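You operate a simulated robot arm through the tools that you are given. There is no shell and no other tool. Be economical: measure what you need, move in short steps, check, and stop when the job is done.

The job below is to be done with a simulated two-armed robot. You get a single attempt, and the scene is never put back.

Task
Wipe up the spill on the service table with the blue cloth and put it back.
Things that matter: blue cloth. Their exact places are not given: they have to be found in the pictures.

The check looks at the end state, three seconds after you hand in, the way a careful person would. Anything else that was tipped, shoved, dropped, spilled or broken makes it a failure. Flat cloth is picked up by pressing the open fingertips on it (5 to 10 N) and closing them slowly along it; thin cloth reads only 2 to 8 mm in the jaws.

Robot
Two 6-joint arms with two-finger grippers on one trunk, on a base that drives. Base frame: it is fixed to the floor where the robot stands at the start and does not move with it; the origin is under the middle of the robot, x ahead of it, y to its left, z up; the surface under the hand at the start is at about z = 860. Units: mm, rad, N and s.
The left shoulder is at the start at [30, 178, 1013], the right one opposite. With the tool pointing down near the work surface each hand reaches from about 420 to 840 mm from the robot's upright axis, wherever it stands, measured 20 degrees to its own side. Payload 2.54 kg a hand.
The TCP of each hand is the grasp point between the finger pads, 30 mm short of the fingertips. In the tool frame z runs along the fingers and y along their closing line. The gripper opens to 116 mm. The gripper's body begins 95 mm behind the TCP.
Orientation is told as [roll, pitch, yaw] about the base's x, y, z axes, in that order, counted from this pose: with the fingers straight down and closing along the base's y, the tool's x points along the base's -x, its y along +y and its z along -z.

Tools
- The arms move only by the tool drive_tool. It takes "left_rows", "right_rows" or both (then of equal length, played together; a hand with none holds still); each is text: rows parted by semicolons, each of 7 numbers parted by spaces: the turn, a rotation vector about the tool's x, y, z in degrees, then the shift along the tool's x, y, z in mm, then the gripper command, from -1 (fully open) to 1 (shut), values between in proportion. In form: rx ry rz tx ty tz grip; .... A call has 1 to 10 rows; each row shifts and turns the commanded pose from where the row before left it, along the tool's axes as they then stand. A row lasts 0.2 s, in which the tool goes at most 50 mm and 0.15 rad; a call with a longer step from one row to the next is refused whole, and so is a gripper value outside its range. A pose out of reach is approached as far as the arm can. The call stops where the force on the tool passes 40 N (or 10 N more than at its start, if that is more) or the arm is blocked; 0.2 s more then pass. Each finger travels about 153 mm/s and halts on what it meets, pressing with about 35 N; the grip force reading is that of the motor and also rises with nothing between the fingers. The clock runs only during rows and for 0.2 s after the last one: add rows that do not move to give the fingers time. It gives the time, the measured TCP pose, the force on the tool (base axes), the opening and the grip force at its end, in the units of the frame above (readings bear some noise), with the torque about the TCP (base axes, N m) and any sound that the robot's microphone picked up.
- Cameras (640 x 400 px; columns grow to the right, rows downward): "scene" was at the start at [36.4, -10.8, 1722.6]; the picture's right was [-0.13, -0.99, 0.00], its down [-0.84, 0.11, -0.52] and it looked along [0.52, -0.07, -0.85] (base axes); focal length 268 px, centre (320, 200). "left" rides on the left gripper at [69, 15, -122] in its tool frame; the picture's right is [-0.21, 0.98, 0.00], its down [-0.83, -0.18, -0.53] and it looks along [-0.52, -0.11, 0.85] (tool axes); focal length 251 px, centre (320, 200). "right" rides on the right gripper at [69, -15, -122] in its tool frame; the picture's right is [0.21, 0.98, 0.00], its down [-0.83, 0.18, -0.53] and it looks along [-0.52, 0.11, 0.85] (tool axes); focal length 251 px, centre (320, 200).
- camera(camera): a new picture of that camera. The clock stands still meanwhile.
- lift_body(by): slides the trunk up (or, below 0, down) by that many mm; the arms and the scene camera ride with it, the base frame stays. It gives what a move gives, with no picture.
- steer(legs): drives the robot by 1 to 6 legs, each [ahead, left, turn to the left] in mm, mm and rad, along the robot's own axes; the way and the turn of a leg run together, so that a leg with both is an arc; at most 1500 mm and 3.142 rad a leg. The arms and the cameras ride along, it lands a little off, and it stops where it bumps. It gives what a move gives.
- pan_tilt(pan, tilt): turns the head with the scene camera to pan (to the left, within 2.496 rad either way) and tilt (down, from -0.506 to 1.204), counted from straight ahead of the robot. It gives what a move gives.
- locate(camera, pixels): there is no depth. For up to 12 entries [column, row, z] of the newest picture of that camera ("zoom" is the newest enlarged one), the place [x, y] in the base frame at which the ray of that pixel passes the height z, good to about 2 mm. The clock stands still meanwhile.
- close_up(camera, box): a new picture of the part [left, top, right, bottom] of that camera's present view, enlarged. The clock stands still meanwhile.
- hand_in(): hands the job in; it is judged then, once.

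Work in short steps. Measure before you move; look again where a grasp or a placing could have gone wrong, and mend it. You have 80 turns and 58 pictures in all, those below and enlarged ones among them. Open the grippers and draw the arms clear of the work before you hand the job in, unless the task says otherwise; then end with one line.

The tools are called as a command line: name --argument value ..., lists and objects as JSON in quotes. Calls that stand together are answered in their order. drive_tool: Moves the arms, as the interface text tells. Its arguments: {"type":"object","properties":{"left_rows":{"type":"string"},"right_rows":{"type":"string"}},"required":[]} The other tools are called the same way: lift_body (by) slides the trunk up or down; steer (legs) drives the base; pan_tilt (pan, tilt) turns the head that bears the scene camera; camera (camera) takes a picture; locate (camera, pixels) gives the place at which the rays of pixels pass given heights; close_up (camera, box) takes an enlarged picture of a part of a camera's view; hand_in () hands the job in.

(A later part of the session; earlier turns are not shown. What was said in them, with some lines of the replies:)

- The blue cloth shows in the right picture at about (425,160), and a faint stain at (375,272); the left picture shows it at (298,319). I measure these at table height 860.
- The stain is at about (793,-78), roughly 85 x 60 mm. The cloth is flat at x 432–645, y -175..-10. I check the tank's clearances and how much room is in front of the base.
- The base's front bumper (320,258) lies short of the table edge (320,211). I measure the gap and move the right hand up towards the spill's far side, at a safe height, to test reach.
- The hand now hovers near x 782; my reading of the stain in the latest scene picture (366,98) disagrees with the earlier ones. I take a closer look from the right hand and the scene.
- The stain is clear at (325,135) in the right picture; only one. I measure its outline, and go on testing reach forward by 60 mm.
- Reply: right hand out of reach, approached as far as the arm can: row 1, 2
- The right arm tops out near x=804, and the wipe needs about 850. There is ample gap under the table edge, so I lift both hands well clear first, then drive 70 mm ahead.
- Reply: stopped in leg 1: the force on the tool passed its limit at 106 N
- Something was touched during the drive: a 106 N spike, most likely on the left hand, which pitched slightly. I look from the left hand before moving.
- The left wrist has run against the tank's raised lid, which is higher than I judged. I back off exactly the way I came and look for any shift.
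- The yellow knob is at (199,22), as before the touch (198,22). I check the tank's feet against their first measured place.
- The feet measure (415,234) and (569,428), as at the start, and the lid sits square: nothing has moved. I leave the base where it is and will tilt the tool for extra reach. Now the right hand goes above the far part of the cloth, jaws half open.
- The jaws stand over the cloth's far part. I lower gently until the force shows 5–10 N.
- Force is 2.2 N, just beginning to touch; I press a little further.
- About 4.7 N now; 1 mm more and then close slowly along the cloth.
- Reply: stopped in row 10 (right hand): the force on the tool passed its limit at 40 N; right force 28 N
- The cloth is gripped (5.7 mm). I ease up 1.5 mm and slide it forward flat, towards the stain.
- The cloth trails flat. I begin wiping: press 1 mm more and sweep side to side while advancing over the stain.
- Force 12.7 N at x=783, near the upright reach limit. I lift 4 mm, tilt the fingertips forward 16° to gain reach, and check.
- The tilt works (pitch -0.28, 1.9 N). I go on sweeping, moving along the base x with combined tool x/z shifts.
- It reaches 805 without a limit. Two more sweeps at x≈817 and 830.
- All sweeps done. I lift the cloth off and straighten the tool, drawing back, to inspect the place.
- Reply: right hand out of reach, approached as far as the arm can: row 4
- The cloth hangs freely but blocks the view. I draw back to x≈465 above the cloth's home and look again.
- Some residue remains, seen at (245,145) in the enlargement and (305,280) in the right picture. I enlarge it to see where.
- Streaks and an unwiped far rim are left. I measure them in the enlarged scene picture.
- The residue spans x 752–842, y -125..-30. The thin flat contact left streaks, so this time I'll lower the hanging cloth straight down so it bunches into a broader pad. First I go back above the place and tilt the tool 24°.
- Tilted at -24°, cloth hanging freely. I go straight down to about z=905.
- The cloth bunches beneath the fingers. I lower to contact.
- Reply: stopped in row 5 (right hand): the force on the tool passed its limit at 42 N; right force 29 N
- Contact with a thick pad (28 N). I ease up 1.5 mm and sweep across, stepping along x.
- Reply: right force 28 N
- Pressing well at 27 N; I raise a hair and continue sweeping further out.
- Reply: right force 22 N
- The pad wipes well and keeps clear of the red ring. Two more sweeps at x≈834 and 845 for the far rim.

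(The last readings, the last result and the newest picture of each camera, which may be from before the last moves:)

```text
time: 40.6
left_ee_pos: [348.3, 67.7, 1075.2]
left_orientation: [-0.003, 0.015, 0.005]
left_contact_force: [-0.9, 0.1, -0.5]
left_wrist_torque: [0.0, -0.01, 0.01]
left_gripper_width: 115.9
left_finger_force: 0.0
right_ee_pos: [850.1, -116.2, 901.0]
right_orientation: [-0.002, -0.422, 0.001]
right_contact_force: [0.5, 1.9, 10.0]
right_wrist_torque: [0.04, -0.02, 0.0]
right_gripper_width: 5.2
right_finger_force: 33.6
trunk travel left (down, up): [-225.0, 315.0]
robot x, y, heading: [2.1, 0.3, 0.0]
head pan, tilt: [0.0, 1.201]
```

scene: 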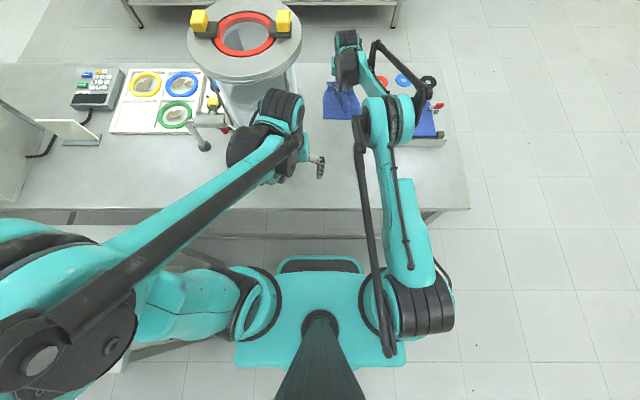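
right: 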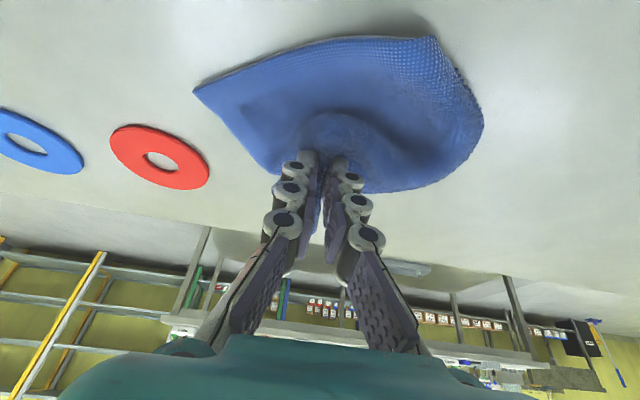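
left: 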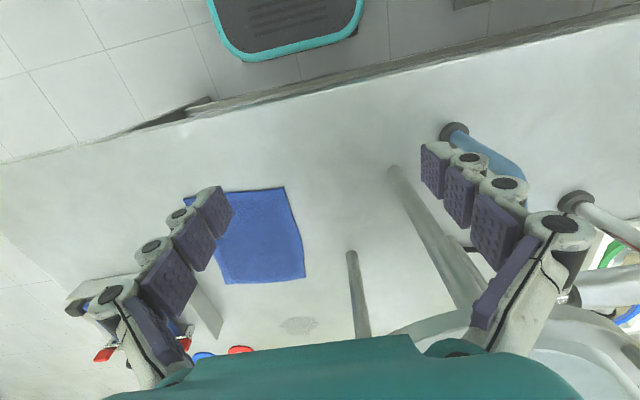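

Now I lift away, straighten, and draw back to look at the place.

drive_tool --right_rows "0 0 0 -12 0 -27 1; 0 0 0 -12 0 -27 1; 0 0 0 15 0 -39 1; 0 0 0 15 0 -39 1; 0 8 0 20 2 -38 1; 0 8 0 30 2 -10 1; 0 8 0 35 2 0 1; 0 0 0 45 2 0 1; 0 0 0 45 2 0 1; 0 0 0 45 2 0 1"

drive_tool --right_rows "0 0 0 40 0 0 1; 0 0 0 40 0 0 1; 0 0 0 20 0 0 1; 0 0 0 0 0 0 1"

camera --camera "right"

close_up --camera "scene" --box '[300, 70, 380, 120]'

```text
time: 42.8
left_ee_pos: [346.6, 67.4, 1074.3]
left_orientation: [-0.001, 0.016, 0.006]
left_contact_force: [0.1, -0.3, 0.9]
left_wrist_torque: [-0.01, -0.06, 0.0]
left_gripper_width: 116.1
left_finger_force: 0.1
right_ee_pos: [552.5, -103.8, 1039.8]
right_orientation: [-0.001, -0.006, 0.0]
right_contact_force: [-0.4, -0.2, -0.2]
right_wrist_torque: [-0.01, -0.05, 0.0]
right_gripper_width: 5.0
right_finger_force: 34.2
trunk travel left (down, up): [-225.0, 315.0]
robot x, y, heading: [4.1, -0.1, -0.002]
head pan, tilt: [0.0, 1.201]
```

```text
time: 43.8
left_ee_pos: [348.8, 67.3, 1074.1]
left_orientation: [0.0, 0.017, 0.006]
left_contact_force: [-0.5, 1.0, -0.2]
left_wrist_torque: [-0.01, 0.03, 0.01]
left_gripper_width: 115.9
left_finger_force: 0.1
right_ee_pos: [456.4, -102.4, 1036.2]
right_orientation: [-0.002, -0.005, 0.0]
right_contact_force: [0.5, 0.5, 0.0]
right_wrist_torque: [0.03, 0.01, 0.01]
right_gripper_width: 5.1
right_finger_force: 33.7
trunk travel left (down, up): [-225.0, 315.0]
robot x, y, heading: [-3.6, 0.9, -0.001]
head pan, tilt: [0.0, 1.201]
```

```text
26 pictures are left
```

right: 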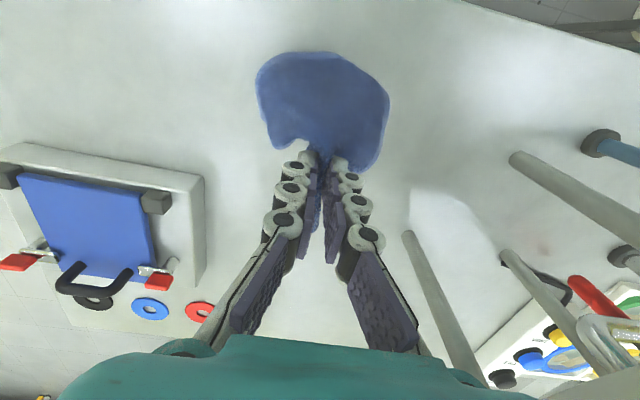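

```text
8.00 times, centred on (340, 95) of scene
```

zoom: 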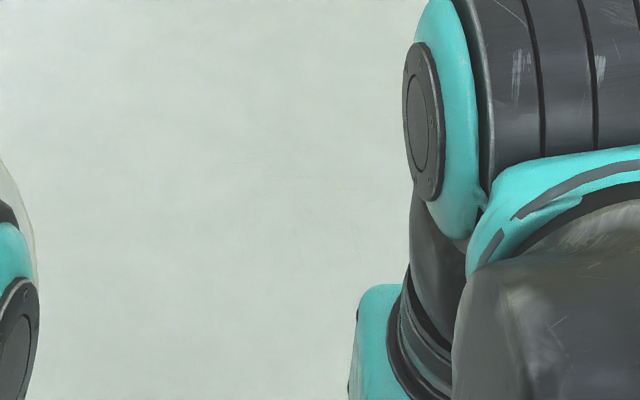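

The stain is gone in the enlarged view. Now I lay the cloth back: start from x≈436 and move forward while lowering, so the near edge lands at about x=441 and the grip ends at (597,-99).

drive_tool --right_rows "0 0 0 22 3 0 1; 0 0 0 0 0 10 1; 0 0 0 -20 0 10 1; 0 0 0 -28 0 22 1; 0 0 0 -28 0 26 1; 0 0 0 -26 0 28 1; 0 0 0 -26 0 26 1; 0 0 0 -20 0 14 1; 0 0 0 0 0 0 1"

camera --camera "right"

```text
time: 45.8
left_ee_pos: [347.7, 67.2, 1074.8]
left_orientation: [0.0, 0.018, 0.005]
left_contact_force: [-0.5, -0.3, 0.0]
left_wrist_torque: [-0.01, 0.02, -0.02]
left_gripper_width: 116.0
left_finger_force: 0.2
right_ee_pos: [580.9, -100.1, 899.8]
right_orientation: [-0.001, -0.006, 0.001]
right_contact_force: [0.5, 0.4, 2.6]
right_wrist_torque: [-0.03, 0.03, 0.0]
right_gripper_width: 5.2
right_finger_force: 34.0
trunk travel left (down, up): [-225.0, 315.0]
robot x, y, heading: [4.5, -0.0, -0.003]
head pan, tilt: [0.0, 1.201]
```

```text
24 pictures are left
```

right: 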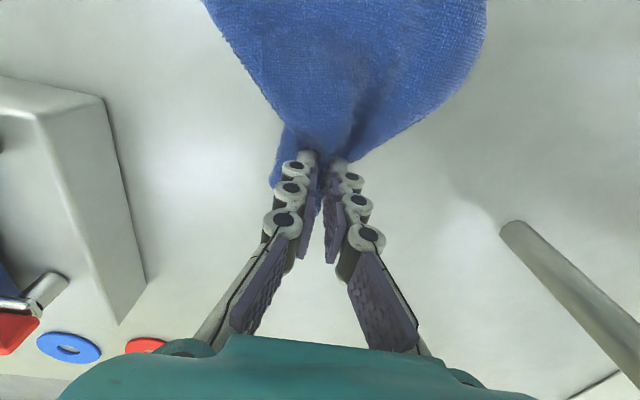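

The cloth lies behind the hand. I draw it forward to x≈597 while lowering a little, and check the near edge.

drive_tool --right_rows "0 0 0 -8 0 2 1; 0 0 0 -8 0 1 1; 0 0 0 0 0 0 1"

close_up --camera "scene" --box '[260, 80, 452, 200]'

camera --camera "left"

```text
time: 46.6
left_ee_pos: [348.5, 66.5, 1075.5]
left_orientation: [0.0, 0.015, 0.006]
left_contact_force: [-0.4, -0.4, 0.1]
left_wrist_torque: [-0.02, -0.02, -0.03]
left_gripper_width: 115.7
left_finger_force: 0.1
right_ee_pos: [596.9, -98.8, 897.5]
right_orientation: [-0.002, -0.005, 0.001]
right_contact_force: [-1.7, 0.3, 8.9]
right_wrist_torque: [-0.03, 0.11, 0.0]
right_gripper_width: 5.0
right_finger_force: 33.6
trunk travel left (down, up): [-225.0, 315.0]
robot x, y, heading: [2.0, -1.9, 0.004]
head pan, tilt: [0.0, 1.201]
```

```text
3.33 times, centred on (356, 140) of scene
```

zoom: 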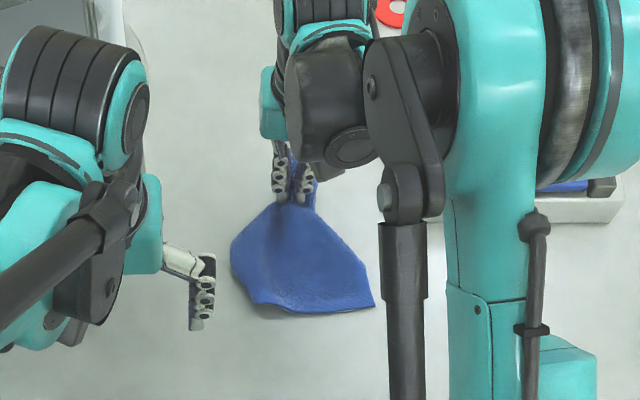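

```text
22 pictures are left
```

left: 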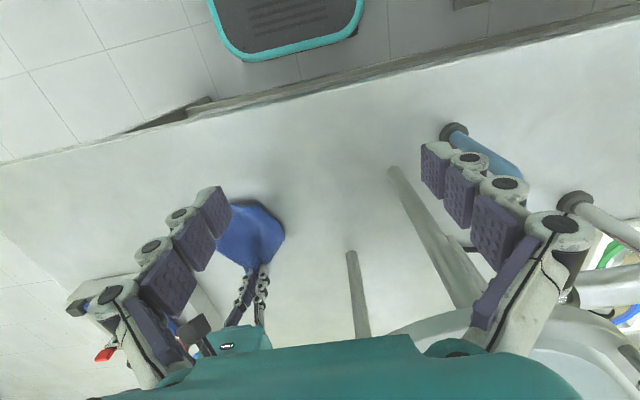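

The cloth lies with its near edge at zoom rows 300–312 and its left side tucked. I measure the near edge.

locate --camera "zoom" --pixels '[[252, 302, 864], [373, 308, 864], [232, 255, 870], [296, 202, 880]]'

```text
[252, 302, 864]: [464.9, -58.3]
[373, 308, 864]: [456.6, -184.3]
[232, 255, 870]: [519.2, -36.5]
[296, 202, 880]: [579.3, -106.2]
```

The near edge is about 15 mm ahead of its old place, which is fine. I open the jaws slowly with light pressure, so they spread the gathered ridge, then rise.

drive_tool --right_rows "0 0 0 6 0 0 1; 0 0 0 6 0 0 1; 0 0 0 0 0 0 0.8; 0 0 0 0 0 0 0.6; 0 0 0 0 0 0 0.4; 0 0 0 0 0 0 0.2; 0 0 0 0 0 0 0; 0 0 0 0 0 -10 0; 0 0 0 0 0 -30 0; 0 0 0 0 0 -40 0"

drive_tool --right_rows "0 0 0 0 -30 -30 0; 0 0 0 0 -40 -20 0; 0 0 0 0 -40 -10 0; 0 0 0 0 -40 -10 0; 0 0 0 0 -30 0 0"

close_up --camera "scene" --box '[260, 70, 452, 190]'

camera --camera "right"

```text
time: 48.8
left_ee_pos: [347.7, 66.5, 1074.7]
left_orientation: [0.001, 0.017, 0.004]
left_contact_force: [0.5, 0.4, -0.7]
left_wrist_torque: [0.01, -0.03, -0.02]
left_gripper_width: 115.9
left_finger_force: 0.1
right_ee_pos: [583.5, -99.0, 980.3]
right_orientation: [-0.001, -0.006, 0.0]
right_contact_force: [0.7, 0.2, 0.0]
right_wrist_torque: [0.01, -0.01, 0.0]
right_gripper_width: 58.2
right_finger_force: 0.0
trunk travel left (down, up): [-225.0, 315.0]
robot x, y, heading: [1.2, -0.0, 0.001]
head pan, tilt: [0.0, 1.201]
```

```text
time: 50.0
left_ee_pos: [348.2, 66.9, 1073.6]
left_orientation: [-0.001, 0.017, 0.006]
left_contact_force: [-0.3, -0.4, 0.1]
left_wrist_torque: [0.0, -0.01, -0.01]
left_gripper_width: 116.2
left_finger_force: 0.1
right_ee_pos: [585.0, -280.0, 1049.9]
right_orientation: [-0.001, -0.005, -0.002]
right_contact_force: [-0.3, -0.7, -0.9]
right_wrist_torque: [0.05, 0.01, 0.03]
right_gripper_width: 58.1
right_finger_force: 0.1
trunk travel left (down, up): [-225.0, 315.0]
robot x, y, heading: [1.2, 1.4, -0.002]
head pan, tilt: [0.0, 1.201]
```

```text
3.33 times, centred on (356, 130) of scene
```

zoom: 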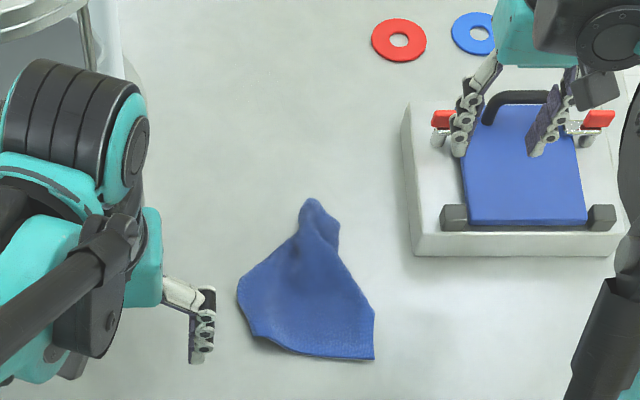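

```text
20 pictures are left
```

right: 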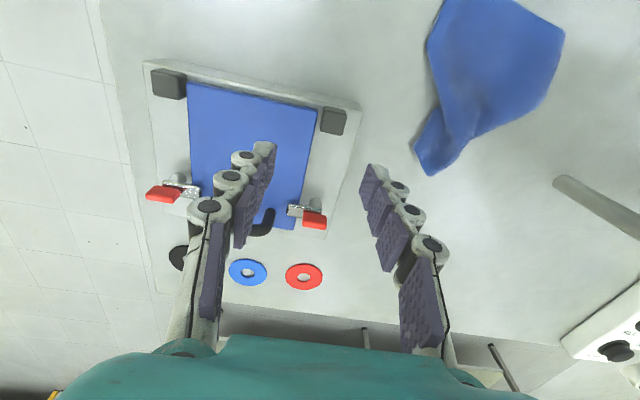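

The table looks clean and the cloth is home, its far end still gathered. I enlarge the wiped area for a last check and measure the gathered neck.

locate --camera "zoom" --pixels '[[255, 335, 862], [373, 360, 862], [237, 285, 865], [312, 198, 868], [340, 225, 864], [302, 235, 870], [338, 250, 864]]'

close_up --camera "scene" --box '[300, 70, 380, 120]'

```text
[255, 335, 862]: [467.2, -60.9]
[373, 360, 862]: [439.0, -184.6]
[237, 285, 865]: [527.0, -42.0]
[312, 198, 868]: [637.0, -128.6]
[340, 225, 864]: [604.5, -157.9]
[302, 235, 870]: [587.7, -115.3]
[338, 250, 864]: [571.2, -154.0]
```

```text
8.00 times, centred on (340, 95) of scene
```

zoom: 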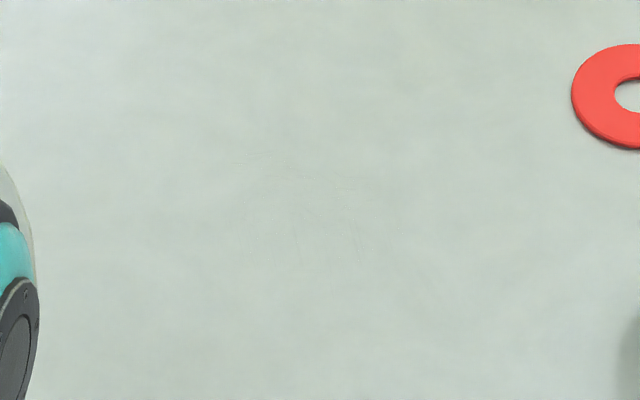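

The wiped area is clean. I make one attempt to spread the gathered end: shut fingers pressed lightly at about (600,-133), then slowly opened.

drive_tool --right_rows "0 0 0 -10 37 0 1; 0 0 0 -5 37 0 1; 0 0 0 0 37 10 1; 0 0 0 0 36 30 1; 0 0 0 0 0 40 1; 0 0 0 0 0 40 1; 0 0 0 0 0 25 1; 0 0 0 0 0 6 1; 0 0 0 0 0 2 1; 0 0 0 0 0 0 1"

```text
time: 52.2
left_ee_pos: [347.7, 67.6, 1074.9]
left_orientation: [0.0, 0.017, 0.006]
left_contact_force: [-0.3, 0.0, -0.1]
left_wrist_torque: [0.01, -0.05, -0.02]
left_gripper_width: 116.2
left_finger_force: 0.1
right_ee_pos: [599.1, -132.8, 897.4]
right_orientation: [-0.003, -0.004, 0.001]
right_contact_force: [-1.0, 0.5, 5.0]
right_wrist_torque: [-0.02, 0.07, -0.03]
right_gripper_width: 0.2
right_finger_force: 28.9
trunk travel left (down, up): [-225.0, 315.0]
robot x, y, heading: [1.9, -1.6, -0.001]
head pan, tilt: [0.0, 1.201]
```

Contact at 5 N. I open slowly while following down a few mm, then rise and look.

drive_tool --right_rows "0 0 0 0 0 1 0.85; 0 0 0 0 0 1 0.7; 0 0 0 0 0 1 0.55; 0 0 0 0 0 0.5 0.4; 0 0 0 0 0 0.5 0.2; 0 0 0 0 0 0 0; 0 0 0 0 0 0 -0.2; 0 0 0 0 0 0 -0.4; 0 0 0 0 0 0 -0.5; 0 0 0 0 0 0 -0.5"

drive_tool --right_rows "0 0 0 0 0 -20 -0.5; 0 0 0 0 0 -40 -0.5; 0 0 0 0 -30 -40 -0.5; 0 0 0 0 -40 -30 -0.5; 0 0 0 0 -40 -10 -0.5; 0 0 0 0 -40 -10 -0.5"

close_up --camera "scene" --box '[260, 70, 452, 190]'

```text
time: 54.4
left_ee_pos: [349.0, 67.1, 1073.5]
left_orientation: [-0.001, 0.018, 0.006]
left_contact_force: [0.3, -0.4, 0.0]
left_wrist_torque: [0.02, -0.01, 0.03]
left_gripper_width: 116.0
left_finger_force: 0.0
right_ee_pos: [600.1, -133.6, 891.7]
right_orientation: [0.002, -0.006, -0.001]
right_contact_force: [0.5, 0.0, 0.7]
right_wrist_torque: [-0.01, -0.02, 0.01]
right_gripper_width: 87.2
right_finger_force: 0.0
trunk travel left (down, up): [-225.0, 315.0]
robot x, y, heading: [0.6, -2.8, -0.0]
head pan, tilt: [0.0, 1.201]
```

```text
time: 55.8
left_ee_pos: [348.1, 67.1, 1073.5]
left_orientation: [0.0, 0.017, 0.005]
left_contact_force: [-0.3, -0.5, -0.6]
left_wrist_torque: [-0.01, 0.0, -0.01]
left_gripper_width: 115.9
left_finger_force: 0.1
right_ee_pos: [597.4, -284.2, 1043.0]
right_orientation: [-0.001, -0.005, 0.001]
right_contact_force: [-0.3, -0.8, -0.2]
right_wrist_torque: [0.0, -0.01, 0.02]
right_gripper_width: 86.9
right_finger_force: 0.0
trunk travel left (down, up): [-225.0, 315.0]
robot x, y, heading: [2.4, 0.6, -0.001]
head pan, tilt: [0.0, 1.201]
```

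```text
3.33 times, centred on (356, 130) of scene
```

zoom: 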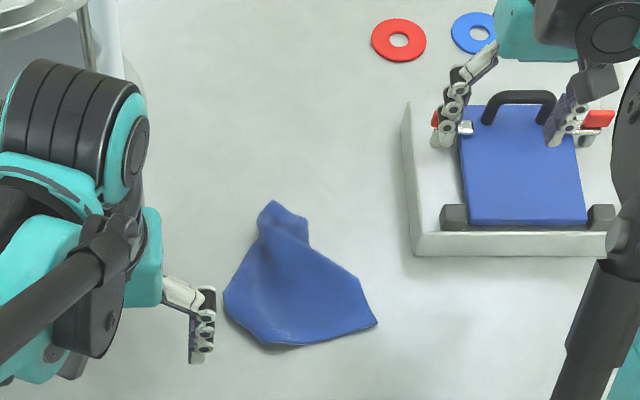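

The cloth has turned slightly but opened a little. I check where its middle lies.

locate --camera "zoom" --pixels '[[270, 202, 866], [377, 322, 862], [280, 347, 862], [224, 300, 864], [293, 285, 866], [308, 243, 864], [258, 228, 864]]'

camera --camera "right"

```text
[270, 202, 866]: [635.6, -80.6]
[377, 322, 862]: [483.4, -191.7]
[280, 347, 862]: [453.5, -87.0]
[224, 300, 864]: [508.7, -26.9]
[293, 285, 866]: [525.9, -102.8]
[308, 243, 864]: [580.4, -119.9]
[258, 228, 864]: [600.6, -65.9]
```

```text
17 pictures are left
```

right: 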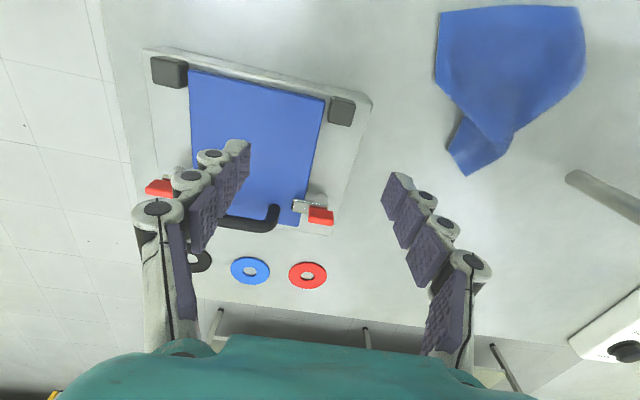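

The cloth's middle is at about (528,-100), within 15 mm of where it was (540,-93). I open the right gripper and draw the hand back to its starting pose.

drive_tool --right_rows "0 0 0 0 0 -30 -1; 0 0 0 20 0 -30 -1; 0 0 0 40 0 -30 -1; 0 0 0 40 0 0 -1; 0 0 0 44 0 0 -1; 0 0 0 0 0 0 -1"

camera --camera "scene"

```text
time: 57.2
left_ee_pos: [349.5, 66.6, 1073.7]
left_orientation: [0.0, 0.019, 0.006]
left_contact_force: [0.2, -0.1, -0.2]
left_wrist_torque: [0.04, 0.06, -0.01]
left_gripper_width: 115.7
left_finger_force: 0.2
right_ee_pos: [455.8, -283.3, 1131.1]
right_orientation: [0.0, -0.003, 0.001]
right_contact_force: [1.5, 0.3, -0.3]
right_wrist_torque: [-0.01, 0.03, 0.0]
right_gripper_width: 116.1
right_finger_force: 0.1
trunk travel left (down, up): [-225.0, 315.0]
robot x, y, heading: [-1.5, -0.5, -0.002]
head pan, tilt: [0.0, 1.201]
```

```text
16 pictures are left
```

scene: 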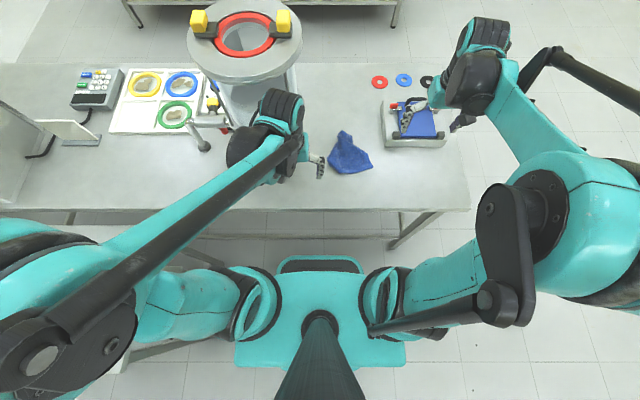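

The stain is gone, the cloth is back in its place, everything else stands as at the start, and both hands are clear and open. I hand in.

hand_in

```text
The job is handed in.
```

I wiped up the spill and put the blue cloth back within about 15 mm of its old place, slightly rumpled and turned; the left wrist bumped the tank lid once (106 N) but the tank did not shift.
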